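You operate a simulated robot arm through the tools that you are given. There is no shell and no other tool.

You are at the controls of a simulated robot arm. One attempt, no reset.

JOB
Stopper the sink, fill it to about the line, stand both strainers from the rack in it.
Fine: tap closed. Set down upright: blue strainer, orange strainer.
Where things are to end (x, y in the base frame): blue strainer within 60 mm of [440, -30]; orange strainer within 60 mm of [440, -160].
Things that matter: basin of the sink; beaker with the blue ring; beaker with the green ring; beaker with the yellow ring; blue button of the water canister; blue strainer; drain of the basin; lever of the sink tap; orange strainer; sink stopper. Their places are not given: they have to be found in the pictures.

The check looks at the end state, three seconds after you hand in, the way a careful person would. Anything else that was tipped, shoved, dropped, spilled or broken makes it a failure. A push-on lid holds only when it is set on centred and level and pressed home; a screw cap is set on level and turned clockwise until tight.

ROBOT AND FRAMES
A 7-joint arm with a two-finger parallel gripper, fixed in place. Base frame: the origin is at the foot of the arm, x ahead of it, y to its left, z up. Readings come in mm, rad, newtons and seconds.
With the tool pointing down near the work surface it reaches from about 100 to 660 mm from the base axis. Its first joint turns from -1.152 to 1.152 rad. Payload 1.57 kg.
Tool frame: the origin (TCP) lies between the finger pads and is the grasp point; the fingertips stand 30 mm ahead of it; z points along the fingers, y is the line along which they close. Largest opening 80 mm; finger width 17, thickness 12; the body of the gripper, 40 by 82 mm, starts 80 mm behind the TCP.
Orientation is told as [roll, pitch, yaw] about the base's x, y, z axes, in that order, counted from this pose: with the fingers straight down and closing along the base's y, the tool's x points along the base's -x, its y along +y and its z along -z.

CONTROLS
- The arm moves only by the tool apply_moves. Its argument "targets" is a list of rows, each a list of 7 numbers: the shift along the base's x, y, z in units of 40 mm (1.0 is 40 mm), then the turn, a rotation vector about the base's x, y, z in units of 8 degrees (1.0 is 8 degrees), then the closure, from 0 (fully open) to 1 (shut). In form: [[dx, dy, dz, ax, ay, az, grip], ...]. A call has 1 to 20 rows; each row shifts and turns the commanded pose from where the row before left it. A call with a number of a shift or a turn outside -1 to 1 is refused whole. Each row takes 0.2 s and may step no farther than 50 mm and 0.15 rad from the row before; otherwise, or with a gripper value out of range, the whole call is refused. Where a pose cannot be reached the arm comes as near as it can. A force on the tool above 40 N (or 10 N above the force at the start of the call, whichever is more), or a blocked arm, ends the call early, and 0.2 s more pass. The fingers move at their own pace (about 72 mm/s each) and stop on an object; they squeeze with about 40 N. The grip force told is the motor's: it shows also when the fingers shut on nothing. Time passes only in rows, and 0.2 s behind the last, so rows that do not move let the fingers close. The reply holds the time, the measured pose of the TCP, the force on the tool along the base axes, the opening and the grip force, in the units named above and with some noise, with the torque about the TCP (base axes, N m) and any sound that the robot's microphone picked up, and new pictures: "show" is both (left out), scene, wrist or none.
- Cameras (640 x 400 px; columns grow to the right, rows downward): "scene" is fixed at [68.3, 446.1, 1421.3]; the picture's right is [-0.64, -0.77, 0.00], its down [-0.45, 0.37, -0.81] and it looks along [0.62, -0.51, -0.59] (base axes); focal length 274 px, centre (320, 200). "wrist" rides on the gripper at [72, -7, -122] in the tool frame; the picture's right is [0.09, 1.00, 0.00], its down [-0.84, 0.08, -0.54] and it looks along [-0.54, 0.05, 0.84] (tool axes); focal length 238 px, centre (320, 200).
- locate(camera, pixels): for up to 12 pixels [column, row] of the newest picture of that camera ("zoom" is the newest enlarged one), the place [x, y, z] in the base frame of the surface seen there, good to about 2 mm. No time passes.
- close_up(camera, box): a new picture of the part [left, top, right, bottom] of that camera's present view, enlarged. No time passes.
- sign_off(): hands the job in; it is judged then, once.

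Unless the task says otherwise, let go and move clear before handing in.

The tools are called as a command line: name --pt "numbers of a row" for each row, then --argument value for the rest, lists and objects as JSON in quotes. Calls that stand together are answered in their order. apply_moves: Moves the arm, as the interface text tells. Its arguments: {"type":"object","properties":{"targets":{"type":"array"},"show":{"type":"string","enum":["both","scene","wrist","none"]}},"required":["targets"]} The other tools are called the same way: locate (camera, pixels) gives the place of the surface under pixels of a picture; close_up (camera, box) takes an enlarged picture of a part of a camera's view; sign_off () hands the job in.

At the start:

```text
time_s: 0.0
tool_pos: [385.9, -18.7, 1182.0]
orientation: [0.0, 0.0, 0.001]
force: [0.8, -0.2, -0.5]
wrist_torque: [-0.01, 0.03, 0.0]
opening: 80.0
finger_force: 0.1
```

scene: 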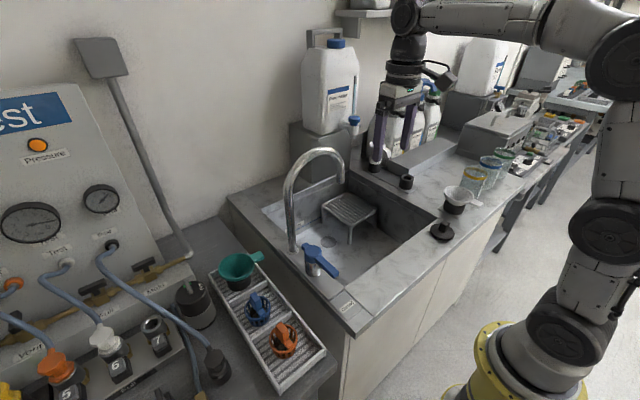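
wrist: 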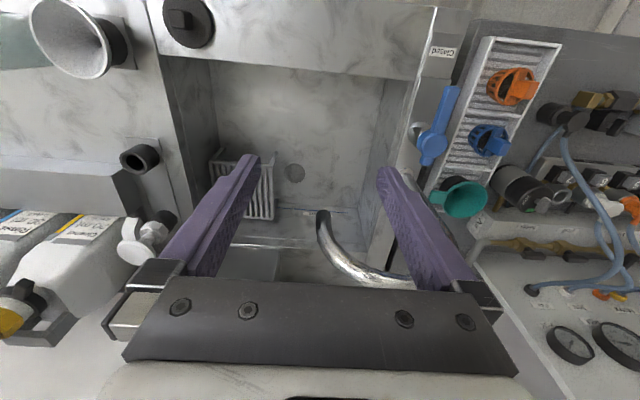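

The scene shows the sink basin around (340,230), the blue tap lever at (320,262), a black stopper-like piece at (441,231), and the rack with the blue (258,309) and orange (284,340) strainers. I'll enlarge the views before moving.

close_up --camera "scene" --box '[220, 140, 480, 302]'

close_up --camera "scene" --box '[180, 230, 380, 400]'

close_up --camera "wrist" --box '[400, 0, 640, 240]'

locate --camera "scene" --pixels '[[441, 231], [439, 222], [328, 242], [320, 262], [312, 248], [335, 276], [258, 309], [284, 340], [240, 265], [350, 204], [293, 246], [455, 200]]'

```text
2.46 times, centred on (350, 221) of scene
```

zoom: 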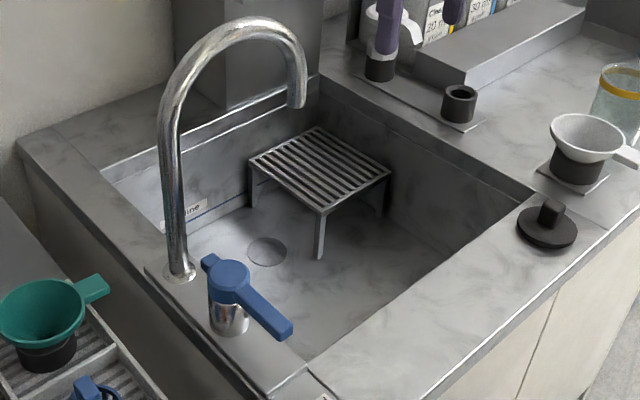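

```text
2.35 times, centred on (280, 315) of scene
```

zoom: 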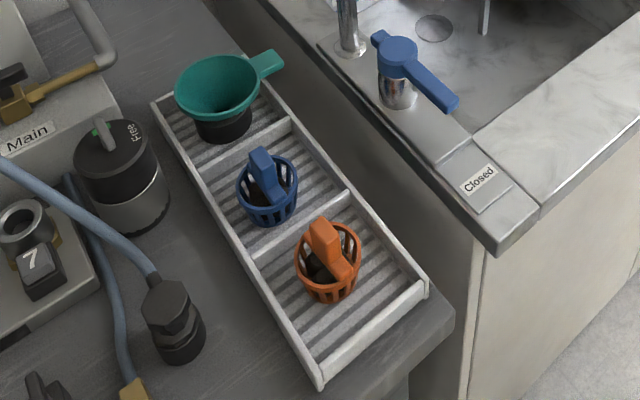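

```text
1.67 times, centred on (520, 120) of wrist
```

zoom: 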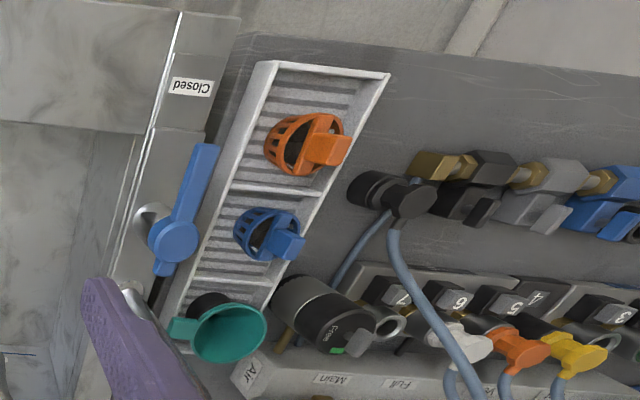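

```text
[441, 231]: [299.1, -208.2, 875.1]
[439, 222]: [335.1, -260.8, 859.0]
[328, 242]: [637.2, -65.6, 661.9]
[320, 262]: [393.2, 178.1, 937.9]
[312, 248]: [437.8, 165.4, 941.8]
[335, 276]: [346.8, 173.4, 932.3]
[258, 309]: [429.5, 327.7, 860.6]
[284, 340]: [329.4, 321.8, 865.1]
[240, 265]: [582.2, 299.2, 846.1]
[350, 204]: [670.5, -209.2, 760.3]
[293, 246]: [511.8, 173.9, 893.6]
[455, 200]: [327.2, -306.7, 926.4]
```

The zooms show the "Closed" label at scene (351,306) and a "line" label on the basin's far wall at scene (298,224). Next I'll measure the basin edges, the stopper and its knob, the tap and the strainers' handles.

close_up --camera "scene" --box '[260, 200, 360, 262]'

locate --camera "scene" --pixels '[[262, 208], [347, 172], [437, 219], [341, 290], [375, 255], [400, 240], [350, 250], [370, 225], [445, 222], [443, 226], [436, 236], [447, 236]]'

locate --camera "wrist" --pixels '[[295, 173], [188, 20], [172, 16], [435, 148], [447, 95], [425, 132], [322, 220], [405, 283], [165, 70], [410, 80], [200, 60], [405, 180]]'

```text
6.40 times, centred on (310, 231) of scene
```

zoom: 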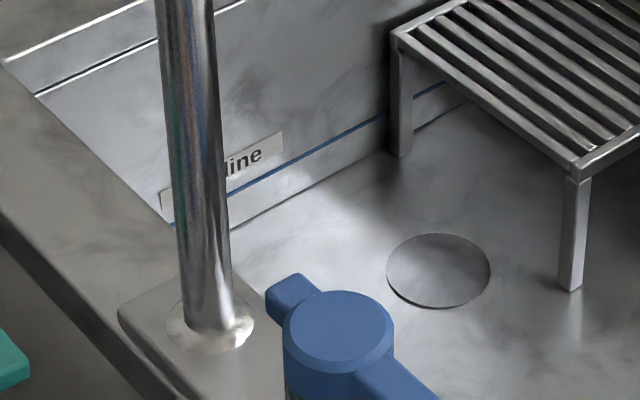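

```text
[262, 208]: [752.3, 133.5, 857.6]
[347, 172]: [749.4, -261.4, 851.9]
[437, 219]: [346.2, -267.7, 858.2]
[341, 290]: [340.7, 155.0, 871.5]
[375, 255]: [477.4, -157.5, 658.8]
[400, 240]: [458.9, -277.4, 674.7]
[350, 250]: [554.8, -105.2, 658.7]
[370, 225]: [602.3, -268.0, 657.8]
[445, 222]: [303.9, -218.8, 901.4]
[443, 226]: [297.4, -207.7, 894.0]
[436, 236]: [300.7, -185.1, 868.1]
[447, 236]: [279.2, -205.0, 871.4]
```

```text
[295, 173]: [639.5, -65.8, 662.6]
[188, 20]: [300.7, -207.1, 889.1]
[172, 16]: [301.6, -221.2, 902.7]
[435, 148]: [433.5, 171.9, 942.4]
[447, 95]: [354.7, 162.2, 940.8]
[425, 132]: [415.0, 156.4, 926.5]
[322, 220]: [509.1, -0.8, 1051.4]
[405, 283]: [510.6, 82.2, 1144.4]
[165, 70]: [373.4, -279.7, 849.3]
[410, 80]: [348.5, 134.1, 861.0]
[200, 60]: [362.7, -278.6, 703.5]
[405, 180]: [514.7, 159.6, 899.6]
```

The basin spans about x 346–750, y −270–134, with floor z≈659 and rim z≈860. The drain is at (638,−66), the stopper at (300,−207) and the spout mouth near (509,−1,1051). I'll measure the blue fill line, the drain size, the stand legs, and look at the canister side.

locate --camera "zoom" --pixels '[[300, 160], [360, 127], [388, 270], [490, 270], [438, 234], [438, 306], [570, 288], [402, 155], [400, 40], [575, 170], [240, 218], [260, 150]]'

close_up --camera "scene" --box '[280, 20, 540, 182]'

close_up --camera "scene" --box '[400, 130, 540, 250]'

close_up --camera "wrist" --box '[100, 0, 300, 120]'

```text
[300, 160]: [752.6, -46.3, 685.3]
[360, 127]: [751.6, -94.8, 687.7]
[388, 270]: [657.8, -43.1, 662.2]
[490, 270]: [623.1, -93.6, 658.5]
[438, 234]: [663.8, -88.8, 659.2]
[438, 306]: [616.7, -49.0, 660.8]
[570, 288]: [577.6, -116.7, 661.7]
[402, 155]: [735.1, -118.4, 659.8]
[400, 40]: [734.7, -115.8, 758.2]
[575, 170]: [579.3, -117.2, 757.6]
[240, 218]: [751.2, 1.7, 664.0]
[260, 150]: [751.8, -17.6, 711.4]
```

```text
2.46 times, centred on (410, 101) of scene
```

zoom: 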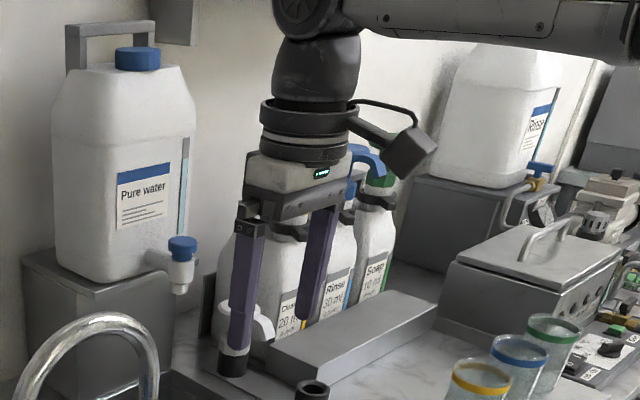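

```text
3.33 times, centred on (470, 190) of scene
```

zoom: 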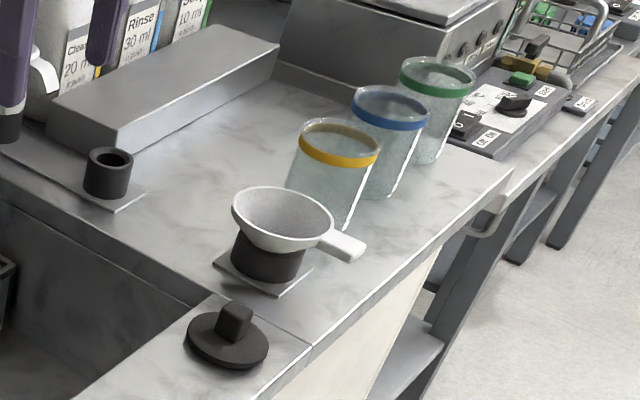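

```text
3.20 times, centred on (200, 60) of wrist
```

zoom: 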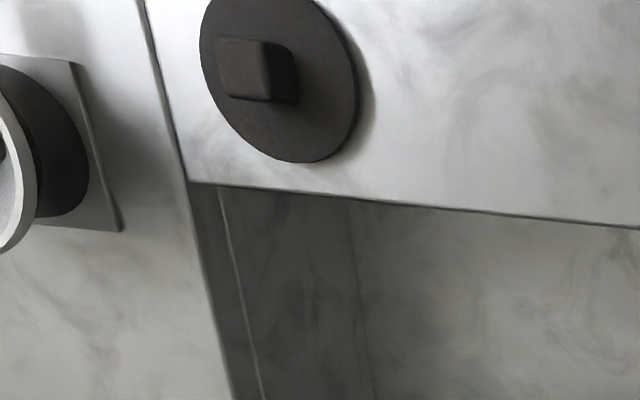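

The fill line sits at z≈687, about 27 mm above the floor. The drain disc is centred near (640,−69) with a radius of about 31 mm. Next I'll measure the stopper's disc and knob in the wrist zoom.

locate --camera "zoom" --pixels '[[218, 42], [262, 44], [266, 98], [224, 94], [242, 68], [203, 50], [355, 95], [300, 160], [345, 40], [290, 130], [400, 100], [215, 110]]'

close_up --camera "scene" --box '[415, 210, 475, 250]'

```text
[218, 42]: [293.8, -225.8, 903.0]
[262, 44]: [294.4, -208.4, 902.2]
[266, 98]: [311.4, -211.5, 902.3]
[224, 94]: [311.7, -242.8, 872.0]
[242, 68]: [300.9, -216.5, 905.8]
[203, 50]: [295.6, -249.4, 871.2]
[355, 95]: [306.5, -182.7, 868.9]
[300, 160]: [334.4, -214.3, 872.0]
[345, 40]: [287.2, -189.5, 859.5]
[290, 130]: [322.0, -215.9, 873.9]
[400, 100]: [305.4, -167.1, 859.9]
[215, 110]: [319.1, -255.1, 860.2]
```

```text
10.00 times, centred on (445, 230) of scene
```

zoom: 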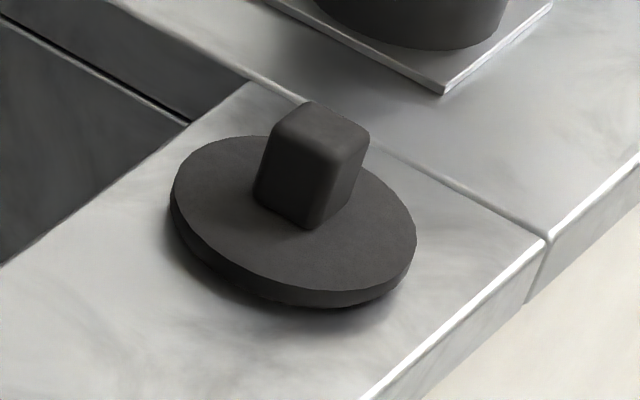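

locate --camera "zoom" --pixels '[[178, 200], [413, 230], [240, 140], [320, 288], [380, 190], [200, 245], [308, 104], [366, 136], [275, 122], [330, 145], [262, 195], [308, 222]]'

```text
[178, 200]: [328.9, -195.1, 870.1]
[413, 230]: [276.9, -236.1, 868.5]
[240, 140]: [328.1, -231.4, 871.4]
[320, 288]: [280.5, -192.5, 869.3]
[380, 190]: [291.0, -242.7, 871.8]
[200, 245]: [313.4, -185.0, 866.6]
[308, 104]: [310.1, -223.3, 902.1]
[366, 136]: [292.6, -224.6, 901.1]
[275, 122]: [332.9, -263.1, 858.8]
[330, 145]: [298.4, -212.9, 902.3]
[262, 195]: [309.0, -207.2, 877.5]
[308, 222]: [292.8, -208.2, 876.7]
```

The stopper's knob is an 18 mm block centred near (301.5,−216), with its top at z≈903 and the disc top at z≈872. Before moving I'll examine the lever, the rack and the strainer handles more closely.

close_up --camera "scene" --box '[290, 230, 370, 330]'

close_up --camera "wrist" --box '[400, 30, 560, 200]'

close_up --camera "scene" --box '[235, 285, 315, 365]'

```text
4.00 times, centred on (330, 280) of scene
```

zoom: 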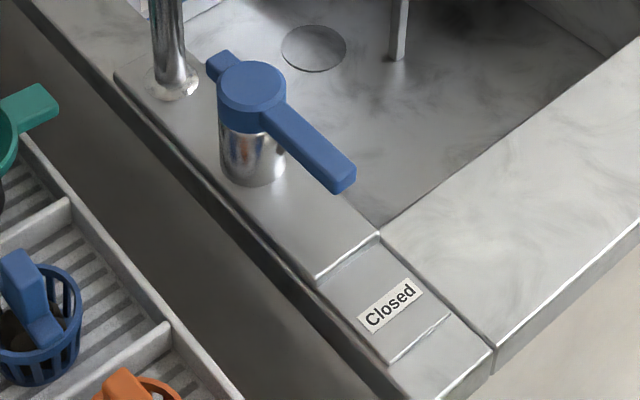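

```text
2.35 times, centred on (480, 115) of wrist
```

zoom: 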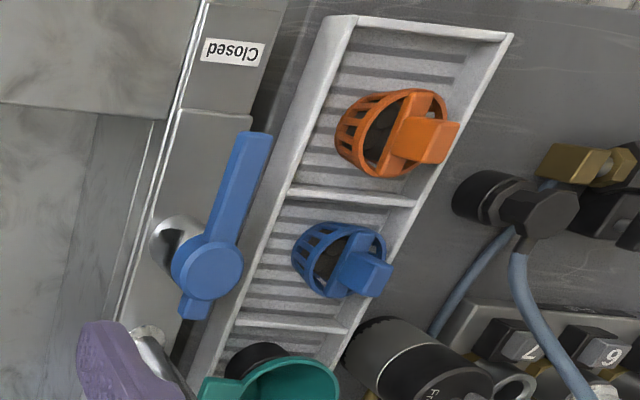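

```text
5.00 times, centred on (275, 325) of scene
```

zoom: 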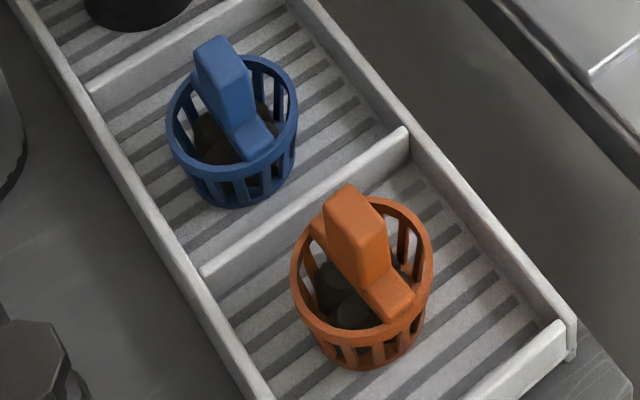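

The strainers are baskets holding dark pieces, each with a block handle on a cross-bar. I'll measure both handles, the rims and the tray.

locate --camera "zoom" --pixels '[[198, 52], [222, 40], [247, 78], [226, 88], [225, 62], [170, 130], [296, 100], [240, 175], [235, 100], [210, 140], [270, 60], [235, 200]]'

locate --camera "zoom" --pixels '[[328, 200], [352, 190], [384, 230], [360, 242], [356, 212], [295, 285], [430, 250], [365, 335], [405, 290], [345, 310], [410, 205], [362, 362]]'

locate --camera "zoom" --pixels '[[405, 133], [575, 325], [200, 270], [90, 88], [350, 150], [480, 300], [150, 180], [250, 390]]'

```text
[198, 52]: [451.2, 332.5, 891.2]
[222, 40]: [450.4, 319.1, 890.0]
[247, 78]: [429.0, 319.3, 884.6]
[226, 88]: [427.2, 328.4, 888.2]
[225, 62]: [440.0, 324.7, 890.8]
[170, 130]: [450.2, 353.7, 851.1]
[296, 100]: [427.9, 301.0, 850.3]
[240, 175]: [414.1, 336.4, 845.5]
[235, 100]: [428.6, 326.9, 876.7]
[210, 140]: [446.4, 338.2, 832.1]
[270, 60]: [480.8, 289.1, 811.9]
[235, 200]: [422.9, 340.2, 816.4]
```

```text
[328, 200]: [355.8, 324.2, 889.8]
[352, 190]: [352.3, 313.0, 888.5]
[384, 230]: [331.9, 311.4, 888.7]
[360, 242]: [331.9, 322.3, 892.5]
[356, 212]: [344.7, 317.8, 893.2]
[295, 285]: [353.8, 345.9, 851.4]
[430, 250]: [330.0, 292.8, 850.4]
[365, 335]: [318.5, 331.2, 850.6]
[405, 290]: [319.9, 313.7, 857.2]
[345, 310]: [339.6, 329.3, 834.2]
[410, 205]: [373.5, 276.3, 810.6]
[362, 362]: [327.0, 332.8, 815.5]
```

```text
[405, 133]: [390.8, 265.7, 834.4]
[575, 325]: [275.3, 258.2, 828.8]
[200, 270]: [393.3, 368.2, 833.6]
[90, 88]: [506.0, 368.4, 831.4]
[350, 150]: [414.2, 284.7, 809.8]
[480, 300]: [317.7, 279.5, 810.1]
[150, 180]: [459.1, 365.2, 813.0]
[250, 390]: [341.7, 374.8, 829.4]
```

The handles are 12 mm thick along y: blue is centred at (439.5,325.5) with its top at 890, orange at (343.7,318) with its top at 890. The spout may crowd the forearm at the drain, so I'll make an empty dry run toward the drain to check posture and clearance.

apply_moves --pt "0 -0.85 -0.2 0 0 0 0.45" --pt "0 -0.85 -0.2 0 0 0 0.45" --pt "0 -0.85 -0.2 0 0 0 0.45" --pt "0 -0.85 -0.2 0 0 0 0.45" --pt "0.8 0 -0.5 0 0 0 0.45" --pt "0.8 0 -0.5 0 0 0 0.45" --pt "0.8 0 -0.5 0 0 0 0.45" --pt "0.8 0 -0.5 0 0 0 0.45" --pt "0.8 0 -0.5 0 0 0 0.45"

```text
time_s: 2.0
tool_pos: [546.4, -152.8, 1051.8]
orientation: [0.001, -0.001, -0.001]
force: [0.4, 0.6, -0.4]
wrist_torque: [-0.01, -0.03, 0.01]
opening: 43.9
finger_force: 0.0
```

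scene: 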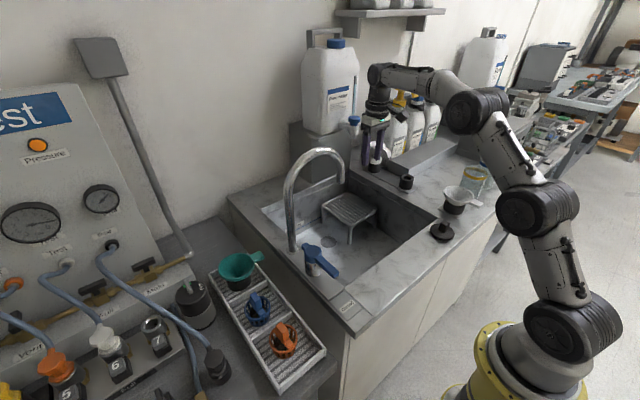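
wrist: 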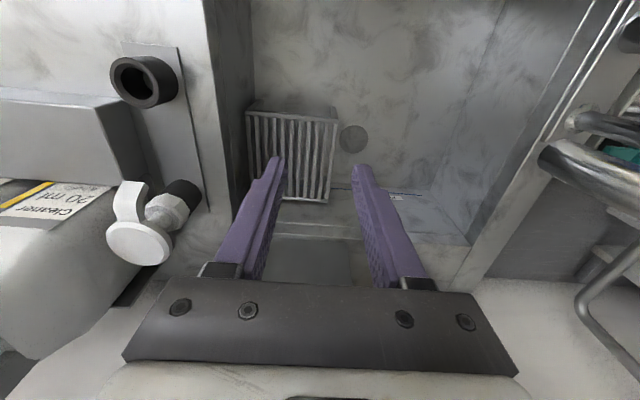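

The dry run shows the elbow at (478,110) and the forearm running to (385,75), clear of the spout so far. I'll measure the arm and the spout.

locate --camera "scene" --pixels '[[478, 110], [430, 82], [385, 75], [540, 205], [570, 330], [345, 183], [345, 165], [320, 150], [285, 200], [375, 105], [415, 120]]'

close_up --camera "scene" --box '[340, 50, 500, 190]'

close_up --camera "wrist" --box '[240, 60, 500, 230]'

```text
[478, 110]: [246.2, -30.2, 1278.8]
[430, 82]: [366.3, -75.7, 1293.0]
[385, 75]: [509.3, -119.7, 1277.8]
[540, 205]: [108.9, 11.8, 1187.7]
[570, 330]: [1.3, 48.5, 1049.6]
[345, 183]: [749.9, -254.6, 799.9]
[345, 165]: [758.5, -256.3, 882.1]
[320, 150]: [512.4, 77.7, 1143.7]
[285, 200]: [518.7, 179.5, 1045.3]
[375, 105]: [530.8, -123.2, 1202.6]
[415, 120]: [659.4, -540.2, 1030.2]
```

```text
2.86 times, centred on (420, 120) of scene
```

zoom: 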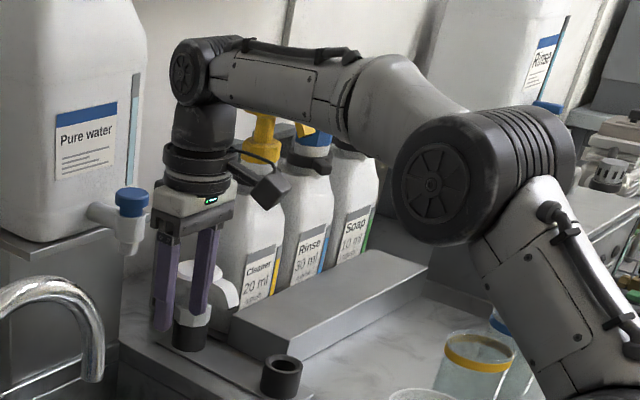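

```text
2.35 times, centred on (370, 145) of wrist
```

zoom: 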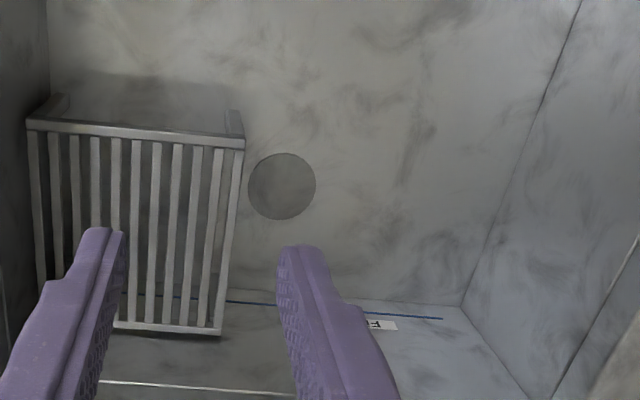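

The shoulder sits near z≈1050, the elbow near (270,−65,1265), and the wrist joint is about 218 mm above the TCP. I'll continue the dry run toward the drain at TCP z≈900.

apply_moves --pt "0.468 0.389 -0.759 0 0 0 0.45" --pt "0.468 0.389 -0.759 0 0 0 0.45" --pt "0.468 0.389 -0.759 0 0 0 0.45" --pt "0.468 0.389 -0.759 0 0 0 0.45" --pt "0.468 0.389 -0.759 0 0 0 0.45"

```text
time_s: 3.2
tool_pos: [641.5, -75.1, 896.5]
orientation: [-0.001, -0.003, 0.0]
force: [0.3, -0.9, -0.6]
wrist_torque: [-0.01, 0.0, 0.04]
opening: 44.1
finger_force: 0.1
```

scene: 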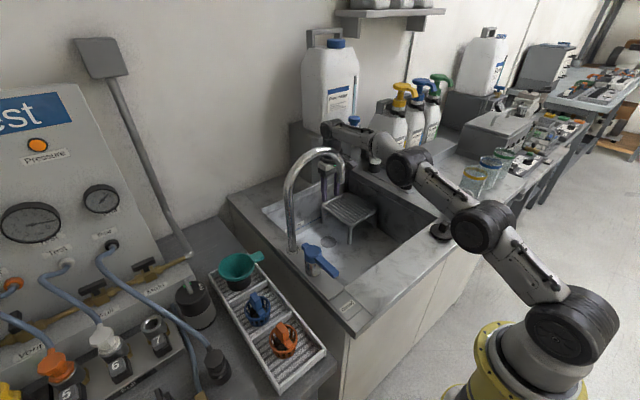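
wrist: 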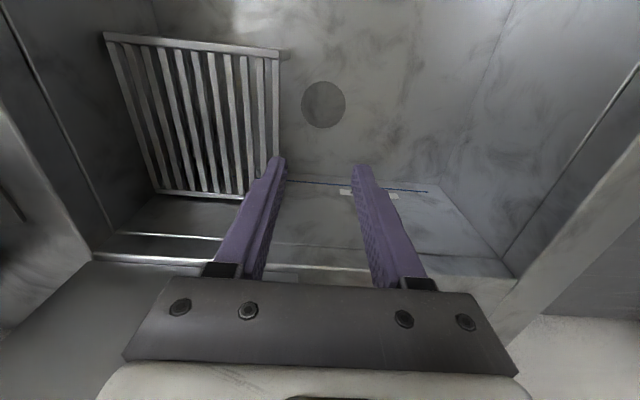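

It reaches (641,−75,896) without contact. I'll keep descending, watching the forearm against the spout and the rim.

apply_moves --pt "0 0.05 -0.8 0 0 0 0.45" --pt "0 0.05 -0.8 0 0 0 0.45" --pt "0 0.05 -0.8 0 0 0 0.45"

close_up --camera "scene" --box '[270, 120, 470, 270]'

```text
time_s: 4.0
tool_pos: [640.1, -68.8, 801.5]
orientation: [0.0, 0.0, 0.0]
force: [-0.8, -0.9, -1.0]
wrist_torque: [0.0, -0.01, -0.03]
opening: 44.2
finger_force: 0.0
```

scene: 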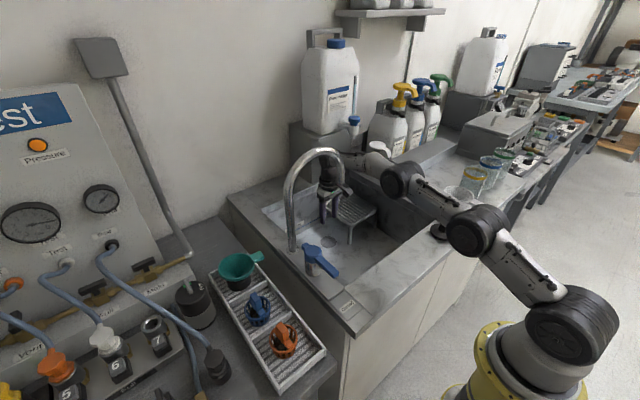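
wrist: 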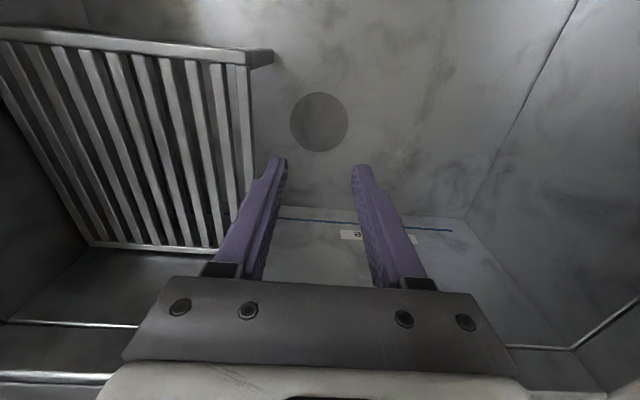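

```text
2.67 times, centred on (370, 195) of scene
```

zoom: 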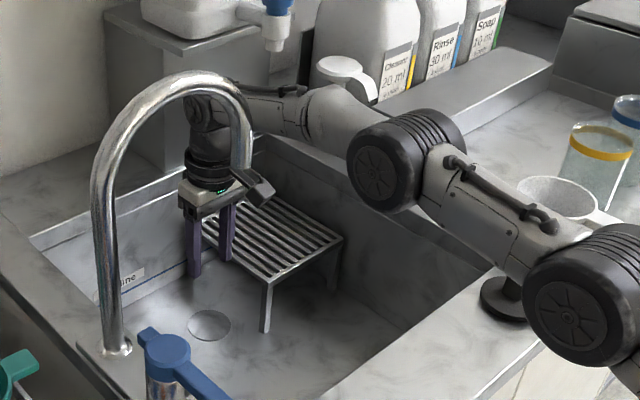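

locate --camera "zoom" --pixels '[[375, 170], [420, 150], [300, 115], [345, 115], [210, 110], [400, 208], [470, 220], [570, 315], [245, 165], [260, 185], [245, 130]]'

```text
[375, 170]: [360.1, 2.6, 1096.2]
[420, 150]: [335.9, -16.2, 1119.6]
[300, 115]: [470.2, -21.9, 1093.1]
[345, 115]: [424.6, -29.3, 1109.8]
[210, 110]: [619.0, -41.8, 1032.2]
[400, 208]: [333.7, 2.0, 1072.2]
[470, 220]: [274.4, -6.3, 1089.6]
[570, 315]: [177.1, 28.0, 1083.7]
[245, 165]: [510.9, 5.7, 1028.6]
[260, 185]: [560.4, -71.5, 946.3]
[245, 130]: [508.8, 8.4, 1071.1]
```

The forearm surface at x≈470 is at y≈−22 and the spout tip is at y≈−13, so there is a gap of 10 mm or more. I'll go down to about z=715 to confirm the full depth is reachable.

apply_moves --pt "0 0 -0.7 0 0 0 0.45" --pt "0 0 -0.7 0 0 0 0.45" --pt "0 0 -0.7 0 0 0 0.45" --pt "0 0 0 0 0 0 0.45"

close_up --camera "scene" --box '[270, 120, 470, 270]'

```text
time_s: 5.0
tool_pos: [641.1, -69.3, 717.3]
orientation: [0.0, -0.003, 0.0]
force: [-0.5, 0.7, -0.4]
wrist_torque: [0.0, 0.0, -0.01]
opening: 44.1
finger_force: 0.1
```

scene: 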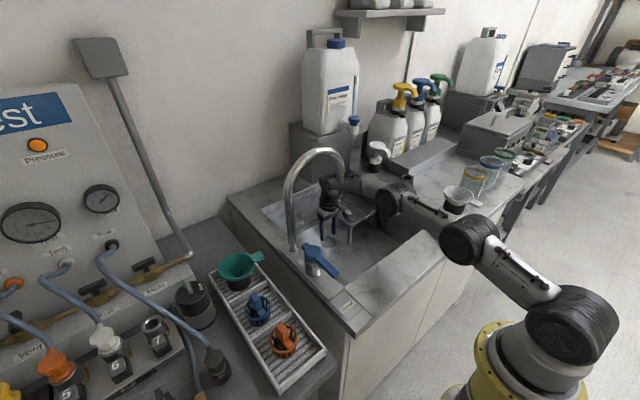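
wrist: 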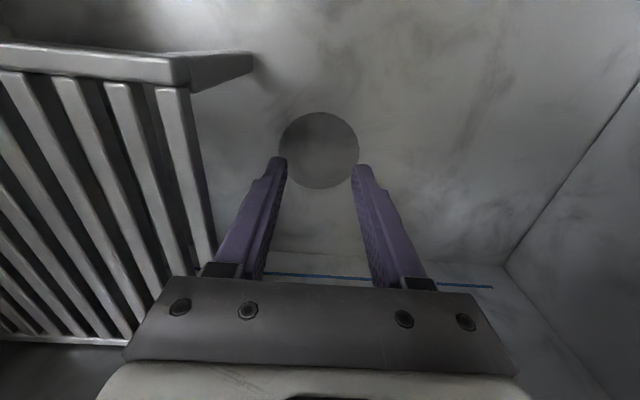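

```text
2.67 times, centred on (370, 195) of scene
```

zoom: 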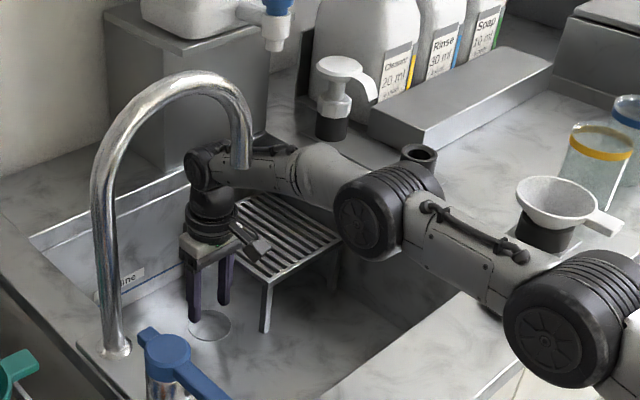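

The full depth is reachable with the tool vertical and clearance everywhere. I'll use this close view to pin down the drain edges at wrist (279,150), (359,150), (319,112) and (319,188).

locate --camera "wrist" --pixels '[[281, 150], [357, 150], [319, 114], [319, 187], [292, 124], [346, 124], [319, 150], [400, 150], [370, 280], [185, 75], [250, 60], [230, 130]]'

```text
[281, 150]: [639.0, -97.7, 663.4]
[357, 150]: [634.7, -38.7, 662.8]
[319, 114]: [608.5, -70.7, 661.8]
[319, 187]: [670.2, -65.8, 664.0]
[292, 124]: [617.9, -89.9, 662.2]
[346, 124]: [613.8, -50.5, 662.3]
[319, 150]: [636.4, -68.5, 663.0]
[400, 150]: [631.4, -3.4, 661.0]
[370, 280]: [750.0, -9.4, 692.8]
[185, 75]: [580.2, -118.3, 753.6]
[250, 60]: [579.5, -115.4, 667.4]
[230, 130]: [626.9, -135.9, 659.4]
```

The drain centre is confirmed at (639.3,−68.3) with a radius of about 31 mm. Now I'll climb out the way I came and go above the stopper.

apply_moves --pt "0 0 0.92 0 0 0 0.45" --pt "0 0 0.92 0 0 0 0.45" --pt "0 0 0.92 0 0 0 0.45" --pt "0 0 0.92 0 0 0 0.45" --pt "0 0 0.92 0 0 0 0.45" --pt "-0.6 -0.5 0.62 0 0 0 0.45" --pt "-0.6 -0.5 0.62 0 0 0 0.45" --pt "-0.6 -0.5 0.62 0 0 0 0.45" --pt "-0.6 -0.5 0.62 0 0 0 0.45" --pt "-0.87 -0.24 -0.12 0 0 0 0.45" --pt "-0.87 -0.24 -0.12 0 0 0 0.45" --pt "-0.87 -0.24 -0.12 0 0 0 0.45" --pt "-0.87 -0.24 -0.12 0 0 0 0.45" --pt "-0.87 -0.24 -0.12 0 0 0 0.45" --pt "-0.87 -0.24 -0.12 0 0 0 0.45" --pt "-0.87 -0.24 -0.12 0 0 0 0.45" --pt "0 0 0 0 0 0 0.45"

```text
time_s: 8.6
tool_pos: [300.4, -216.9, 966.3]
orientation: [0.0, 0.0, -0.001]
force: [-1.1, -0.8, -0.1]
wrist_torque: [-0.03, -0.01, 0.03]
opening: 44.2
finger_force: 0.1
```

scene: 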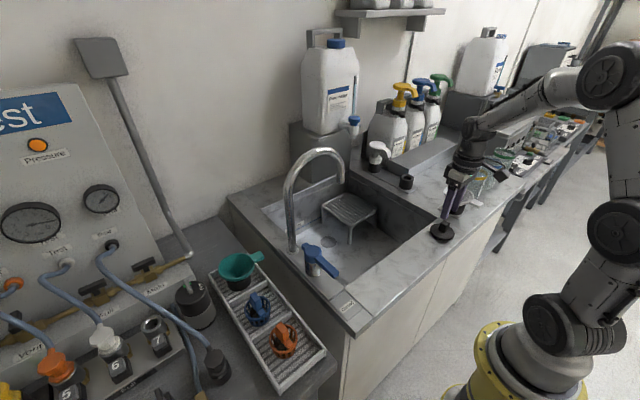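
wrist: 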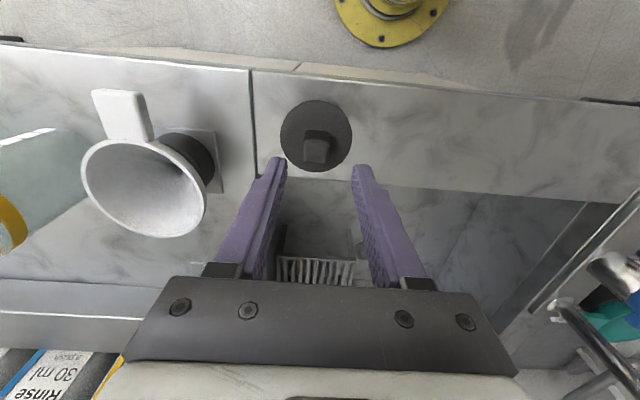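

The gripper is above the stopper, which shows at wrist (317,137). I'll zoom in to measure the knob and disc exactly.

close_up --camera "wrist" --box '[260, 85, 370, 185]'

```text
4.00 times, centred on (315, 135) of wrist
```

zoom: 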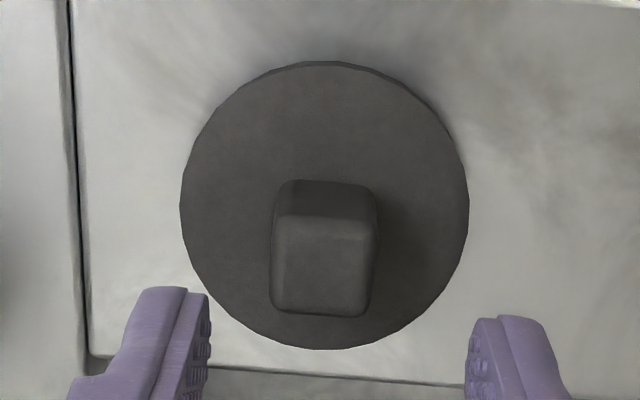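

locate --camera "zoom" --pixels '[[184, 205], [465, 205], [325, 72], [325, 344], [280, 225], [372, 225], [278, 300], [366, 305], [325, 225], [325, 305], [280, 265], [370, 265]]'

```text
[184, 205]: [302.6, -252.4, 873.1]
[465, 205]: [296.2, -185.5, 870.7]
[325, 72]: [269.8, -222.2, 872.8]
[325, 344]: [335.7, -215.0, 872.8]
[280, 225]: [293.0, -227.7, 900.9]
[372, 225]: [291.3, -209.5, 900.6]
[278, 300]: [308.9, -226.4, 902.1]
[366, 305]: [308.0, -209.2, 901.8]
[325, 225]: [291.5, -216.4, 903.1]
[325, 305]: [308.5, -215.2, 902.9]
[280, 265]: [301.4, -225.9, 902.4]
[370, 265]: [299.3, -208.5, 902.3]
```

The disc is centred at about (302.5,−219) and the knob at about (300.3,−217.7), so I'll grip at (301.3,−218). I'll lower to TCP z≈905.5, just above the disc, and close.

apply_moves --pt "0.02 -0.03 -0.76 0 0 0 0.45" --pt "0 0 -0.76 0 0 0 0.45" --pt "0 0 0 0 0 0 0.45" --pt "0 0 0 0 0 0 1" --pt "0 0 0 0 0 0 1" --pt "0 0 0 0 0 0 1"

```text
time_s: 10.0
tool_pos: [300.8, -218.4, 905.7]
orientation: [-0.001, -0.001, -0.001]
force: [0.1, 0.1, -0.5]
wrist_torque: [0.0, -0.01, 0.0]
opening: 21.0
finger_force: 33.7
```

scene: 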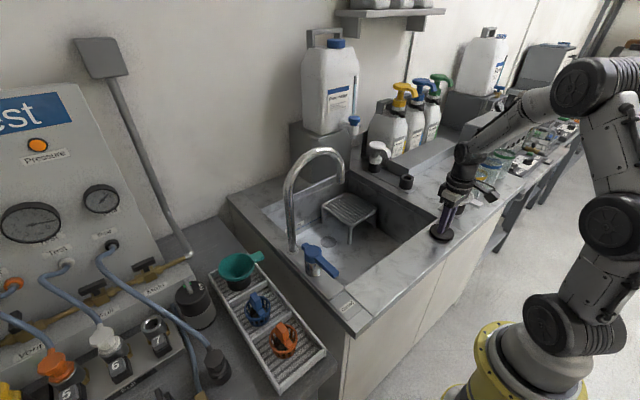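
wrist: 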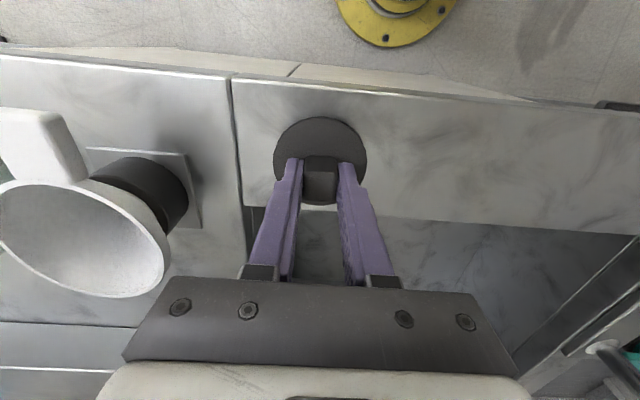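

The fingers closed on the knob at 21 mm. I'll lift and check that the stopper comes along level.

apply_moves --pt "0 0 0.4 0 0 0 1" --pt "0 0 0.7 0 0 0 1" --pt "0 0 0.8 0 0 0 1" --pt "0 0 0 0 0 0 1"

close_up --camera "scene" --box '[410, 170, 490, 260]'

close_up --camera "wrist" --box '[240, 90, 400, 220]'

```text
time_s: 11.0
tool_pos: [301.8, -217.6, 981.8]
orientation: [0.0, -0.001, 0.0]
force: [0.3, -0.7, -1.0]
wrist_torque: [0.02, 0.01, 0.02]
opening: 20.8
finger_force: 34.0
```

scene: 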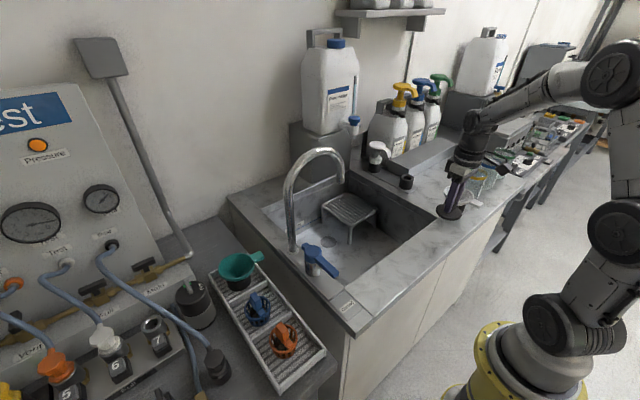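
wrist: 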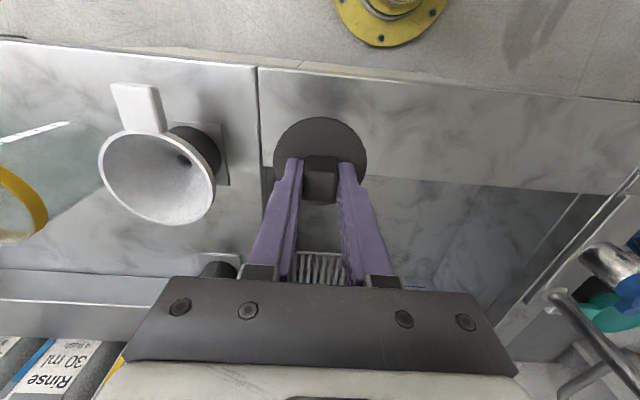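

```text
4.44 times, centred on (450, 215) of scene
```

zoom: 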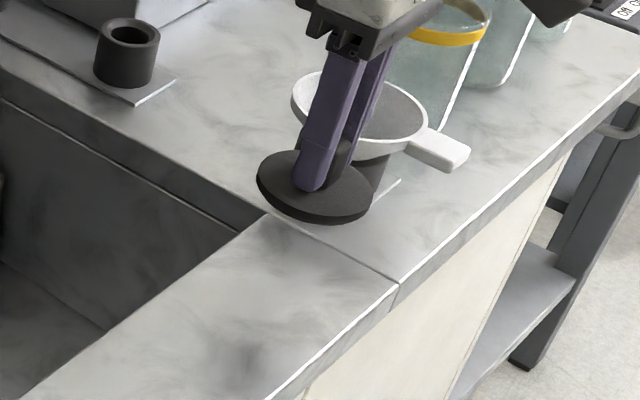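

```text
3.08 times, centred on (320, 155) of wrist
```

zoom: 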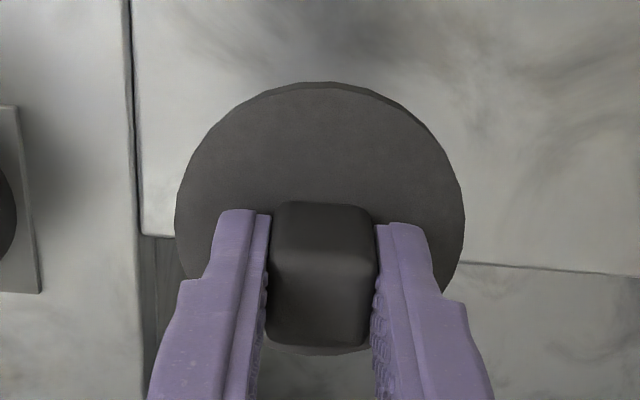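

The stopper is held and looks level. I'll measure the disc relative to the TCP while it is held.

locate --camera "zoom" --pixels '[[180, 220], [460, 220], [320, 92], [205, 150], [432, 150], [318, 350], [320, 150], [200, 200], [440, 200], [280, 120], [275, 290], [372, 290]]'

```text
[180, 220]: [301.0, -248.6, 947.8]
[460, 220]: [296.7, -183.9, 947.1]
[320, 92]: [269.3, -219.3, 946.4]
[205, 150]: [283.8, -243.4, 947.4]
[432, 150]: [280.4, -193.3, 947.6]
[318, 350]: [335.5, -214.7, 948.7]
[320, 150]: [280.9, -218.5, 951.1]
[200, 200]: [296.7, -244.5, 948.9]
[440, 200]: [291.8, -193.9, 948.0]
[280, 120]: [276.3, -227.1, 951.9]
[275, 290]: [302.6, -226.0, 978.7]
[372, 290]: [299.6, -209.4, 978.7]
```

The disc centre sits within about 1 mm of the TCP, with its bottom about 46 mm below the TCP. I'll carry it along the tested path to above the drain.

apply_moves --pt "0.872 0.24 0.1 0 0 0 1" --pt "0.872 0.24 0.1 0 0 0 1" --pt "0.872 0.24 0.1 0 0 0 1" --pt "0.872 0.24 0.1 0 0 0 1" --pt "0.872 0.24 0.1 0 0 0 1" --pt "0.872 0.24 0.1 0 0 0 1" --pt "0.872 0.24 0.1 0 0 0 1" --pt "0.465 0.4 -0.55 0 0 0 1" --pt "0.465 0.4 -0.55 0 0 0 1" --pt "0.465 0.4 -0.55 0 0 0 1" --pt "0.465 0.4 -0.55 0 0 0 1" --pt "0.465 0.4 -0.55 0 0 0 1" --pt "0 0 -0.85 0 0 0 1" --pt "0 0 -0.85 0 0 0 1" --pt "0 0 -0.85 0 0 0 1" --pt "0 0 -0.85 0 0 0 1" --pt "0 0 0 0 0 0 1"

close_up --camera "scene" --box '[270, 150, 410, 280]'

```text
time_s: 14.6
tool_pos: [640.1, -70.7, 764.7]
orientation: [0.0, 0.0, 0.0]
force: [-0.1, 0.1, 0.5]
wrist_torque: [0.02, 0.01, 0.01]
opening: 21.0
finger_force: 34.7
```

scene: 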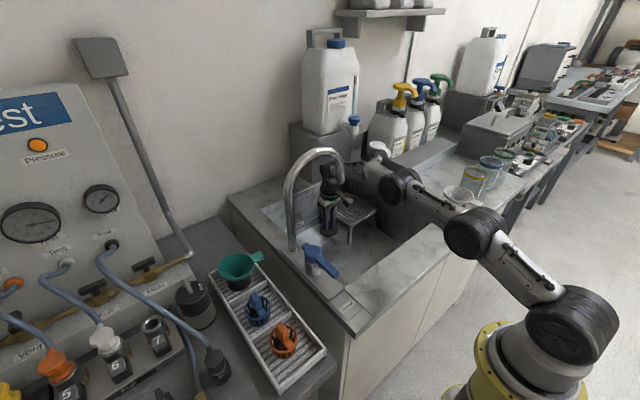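
wrist: 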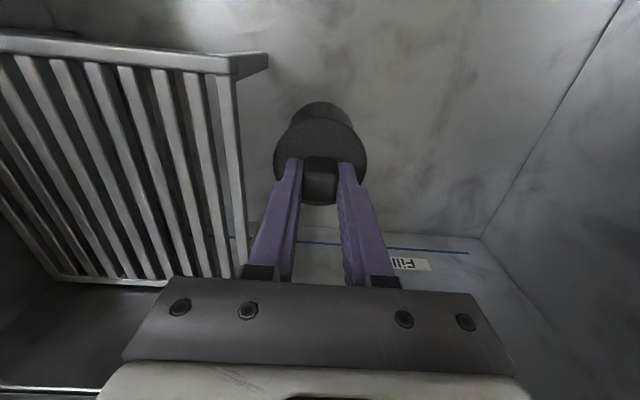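

```text
3.08 times, centred on (340, 215) of scene
```

zoom: 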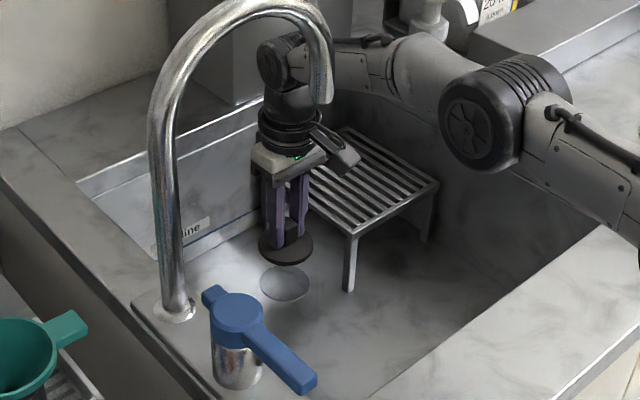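

The stopper hangs right above the drain, with the TCP at (640,−71,765). I'll trim about 1 mm in xy and lower to just above the floor.

apply_moves --pt "-0.02 0.03 -0.6 0 0 0 1" --pt "0 0 -0.6 0 0 0 1" --pt "0 0 0 0 0 0 1"

close_up --camera "wrist" --box '[240, 80, 400, 220]'

close_up --camera "scene" --box '[300, 210, 360, 260]'

```text
time_s: 15.4
tool_pos: [637.6, -69.6, 716.1]
orientation: [0.0, 0.0, -0.001]
force: [0.7, -0.9, 0.5]
wrist_torque: [0.01, -0.01, 0.03]
opening: 21.3
finger_force: 33.9
```

scene: 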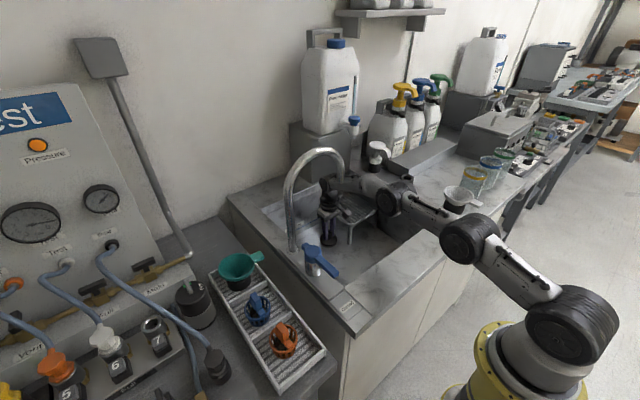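
wrist: 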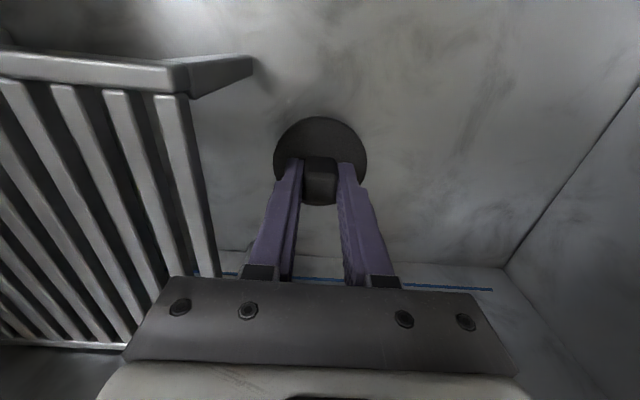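

```text
2.86 times, centred on (320, 150) of wrist
```

zoom: 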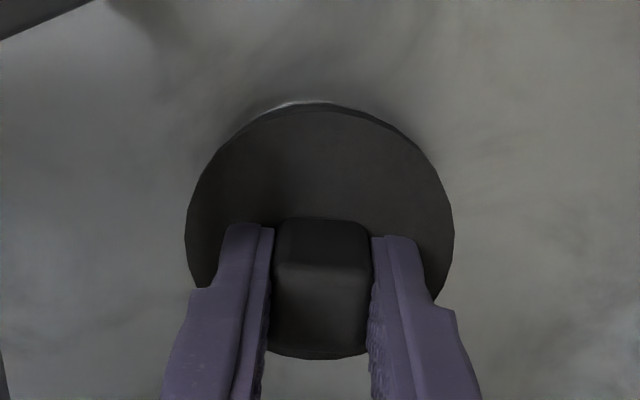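

```text
8.00 times, centred on (330, 235) of scene
```

zoom: 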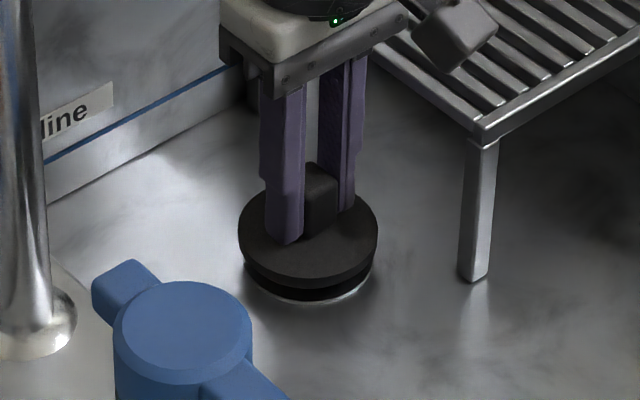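

The stopper hovers over the drain, and a thin bright rim of the drain shows below it in the scene zoom. I'll measure both before the final drop.

locate --camera "zoom" --pixels '[[242, 225], [375, 230], [305, 275], [270, 195], [355, 190], [255, 265], [365, 285], [305, 300], [330, 299], [280, 296], [250, 280], [355, 290]]'

close_up --camera "wrist" --box '[240, 80, 400, 220]'

```text
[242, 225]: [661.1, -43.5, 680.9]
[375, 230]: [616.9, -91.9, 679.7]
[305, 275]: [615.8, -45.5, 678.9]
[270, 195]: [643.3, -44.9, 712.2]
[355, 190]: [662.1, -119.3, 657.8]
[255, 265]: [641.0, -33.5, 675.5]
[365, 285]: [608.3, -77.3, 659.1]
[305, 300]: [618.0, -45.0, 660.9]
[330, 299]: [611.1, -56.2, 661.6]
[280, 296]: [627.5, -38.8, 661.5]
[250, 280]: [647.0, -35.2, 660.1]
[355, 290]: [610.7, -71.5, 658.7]
```

```text
2.86 times, centred on (320, 150) of wrist
```

zoom: 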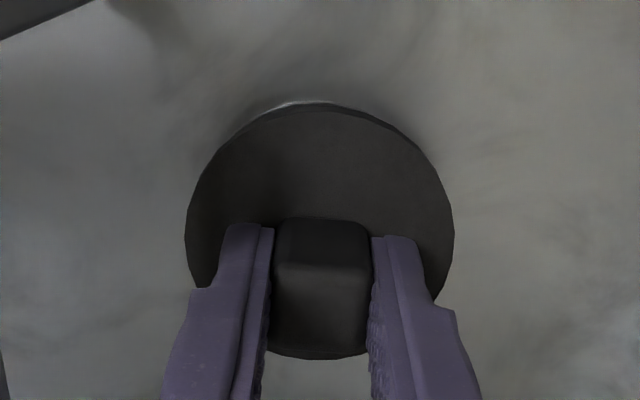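

The held disc's centre measures (639,−67.7), right on the drain centre (639.3,−68.3). I'll lower in small steps until contact.

apply_moves --pt "0.02 0 -0.08 0 0 0 1" --pt "0 0 -0.05 0 0 0 1" --pt "0 0 -0.05 0 0 0 1" --pt "0 0 -0.05 0 0 0 1" --show "none"

```text
time_s: 16.4
tool_pos: [638.0, -70.8, 707.6]
orientation: [-0.001, 0.0, 0.001]
force: [0.1, -0.5, -0.5]
wrist_torque: [0.0, 0.01, 0.04]
opening: 20.8
finger_force: 34.6
```

apply_moves --pt "0 0 -0.03 0 0 0 1" --pt "0 0 -0.03 0 0 0 1" --show "wrist"

close_up --camera "scene" --box '[300, 210, 360, 260]'

```text
time_s: 17.0
tool_pos: [638.9, -68.9, 704.7]
orientation: [-0.001, 0.0, 0.0]
force: [-3.6, 0.3, 3.8]
wrist_torque: [0.02, 0.01, 0.04]
opening: 21.0
finger_force: 34.9
```

wrist: 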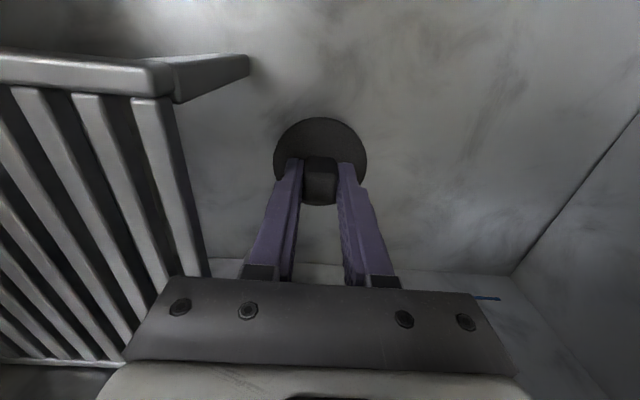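

```text
8.00 times, centred on (330, 235) of scene
```

zoom: 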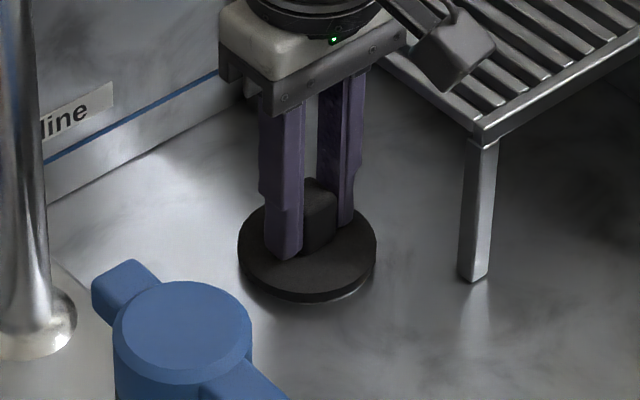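

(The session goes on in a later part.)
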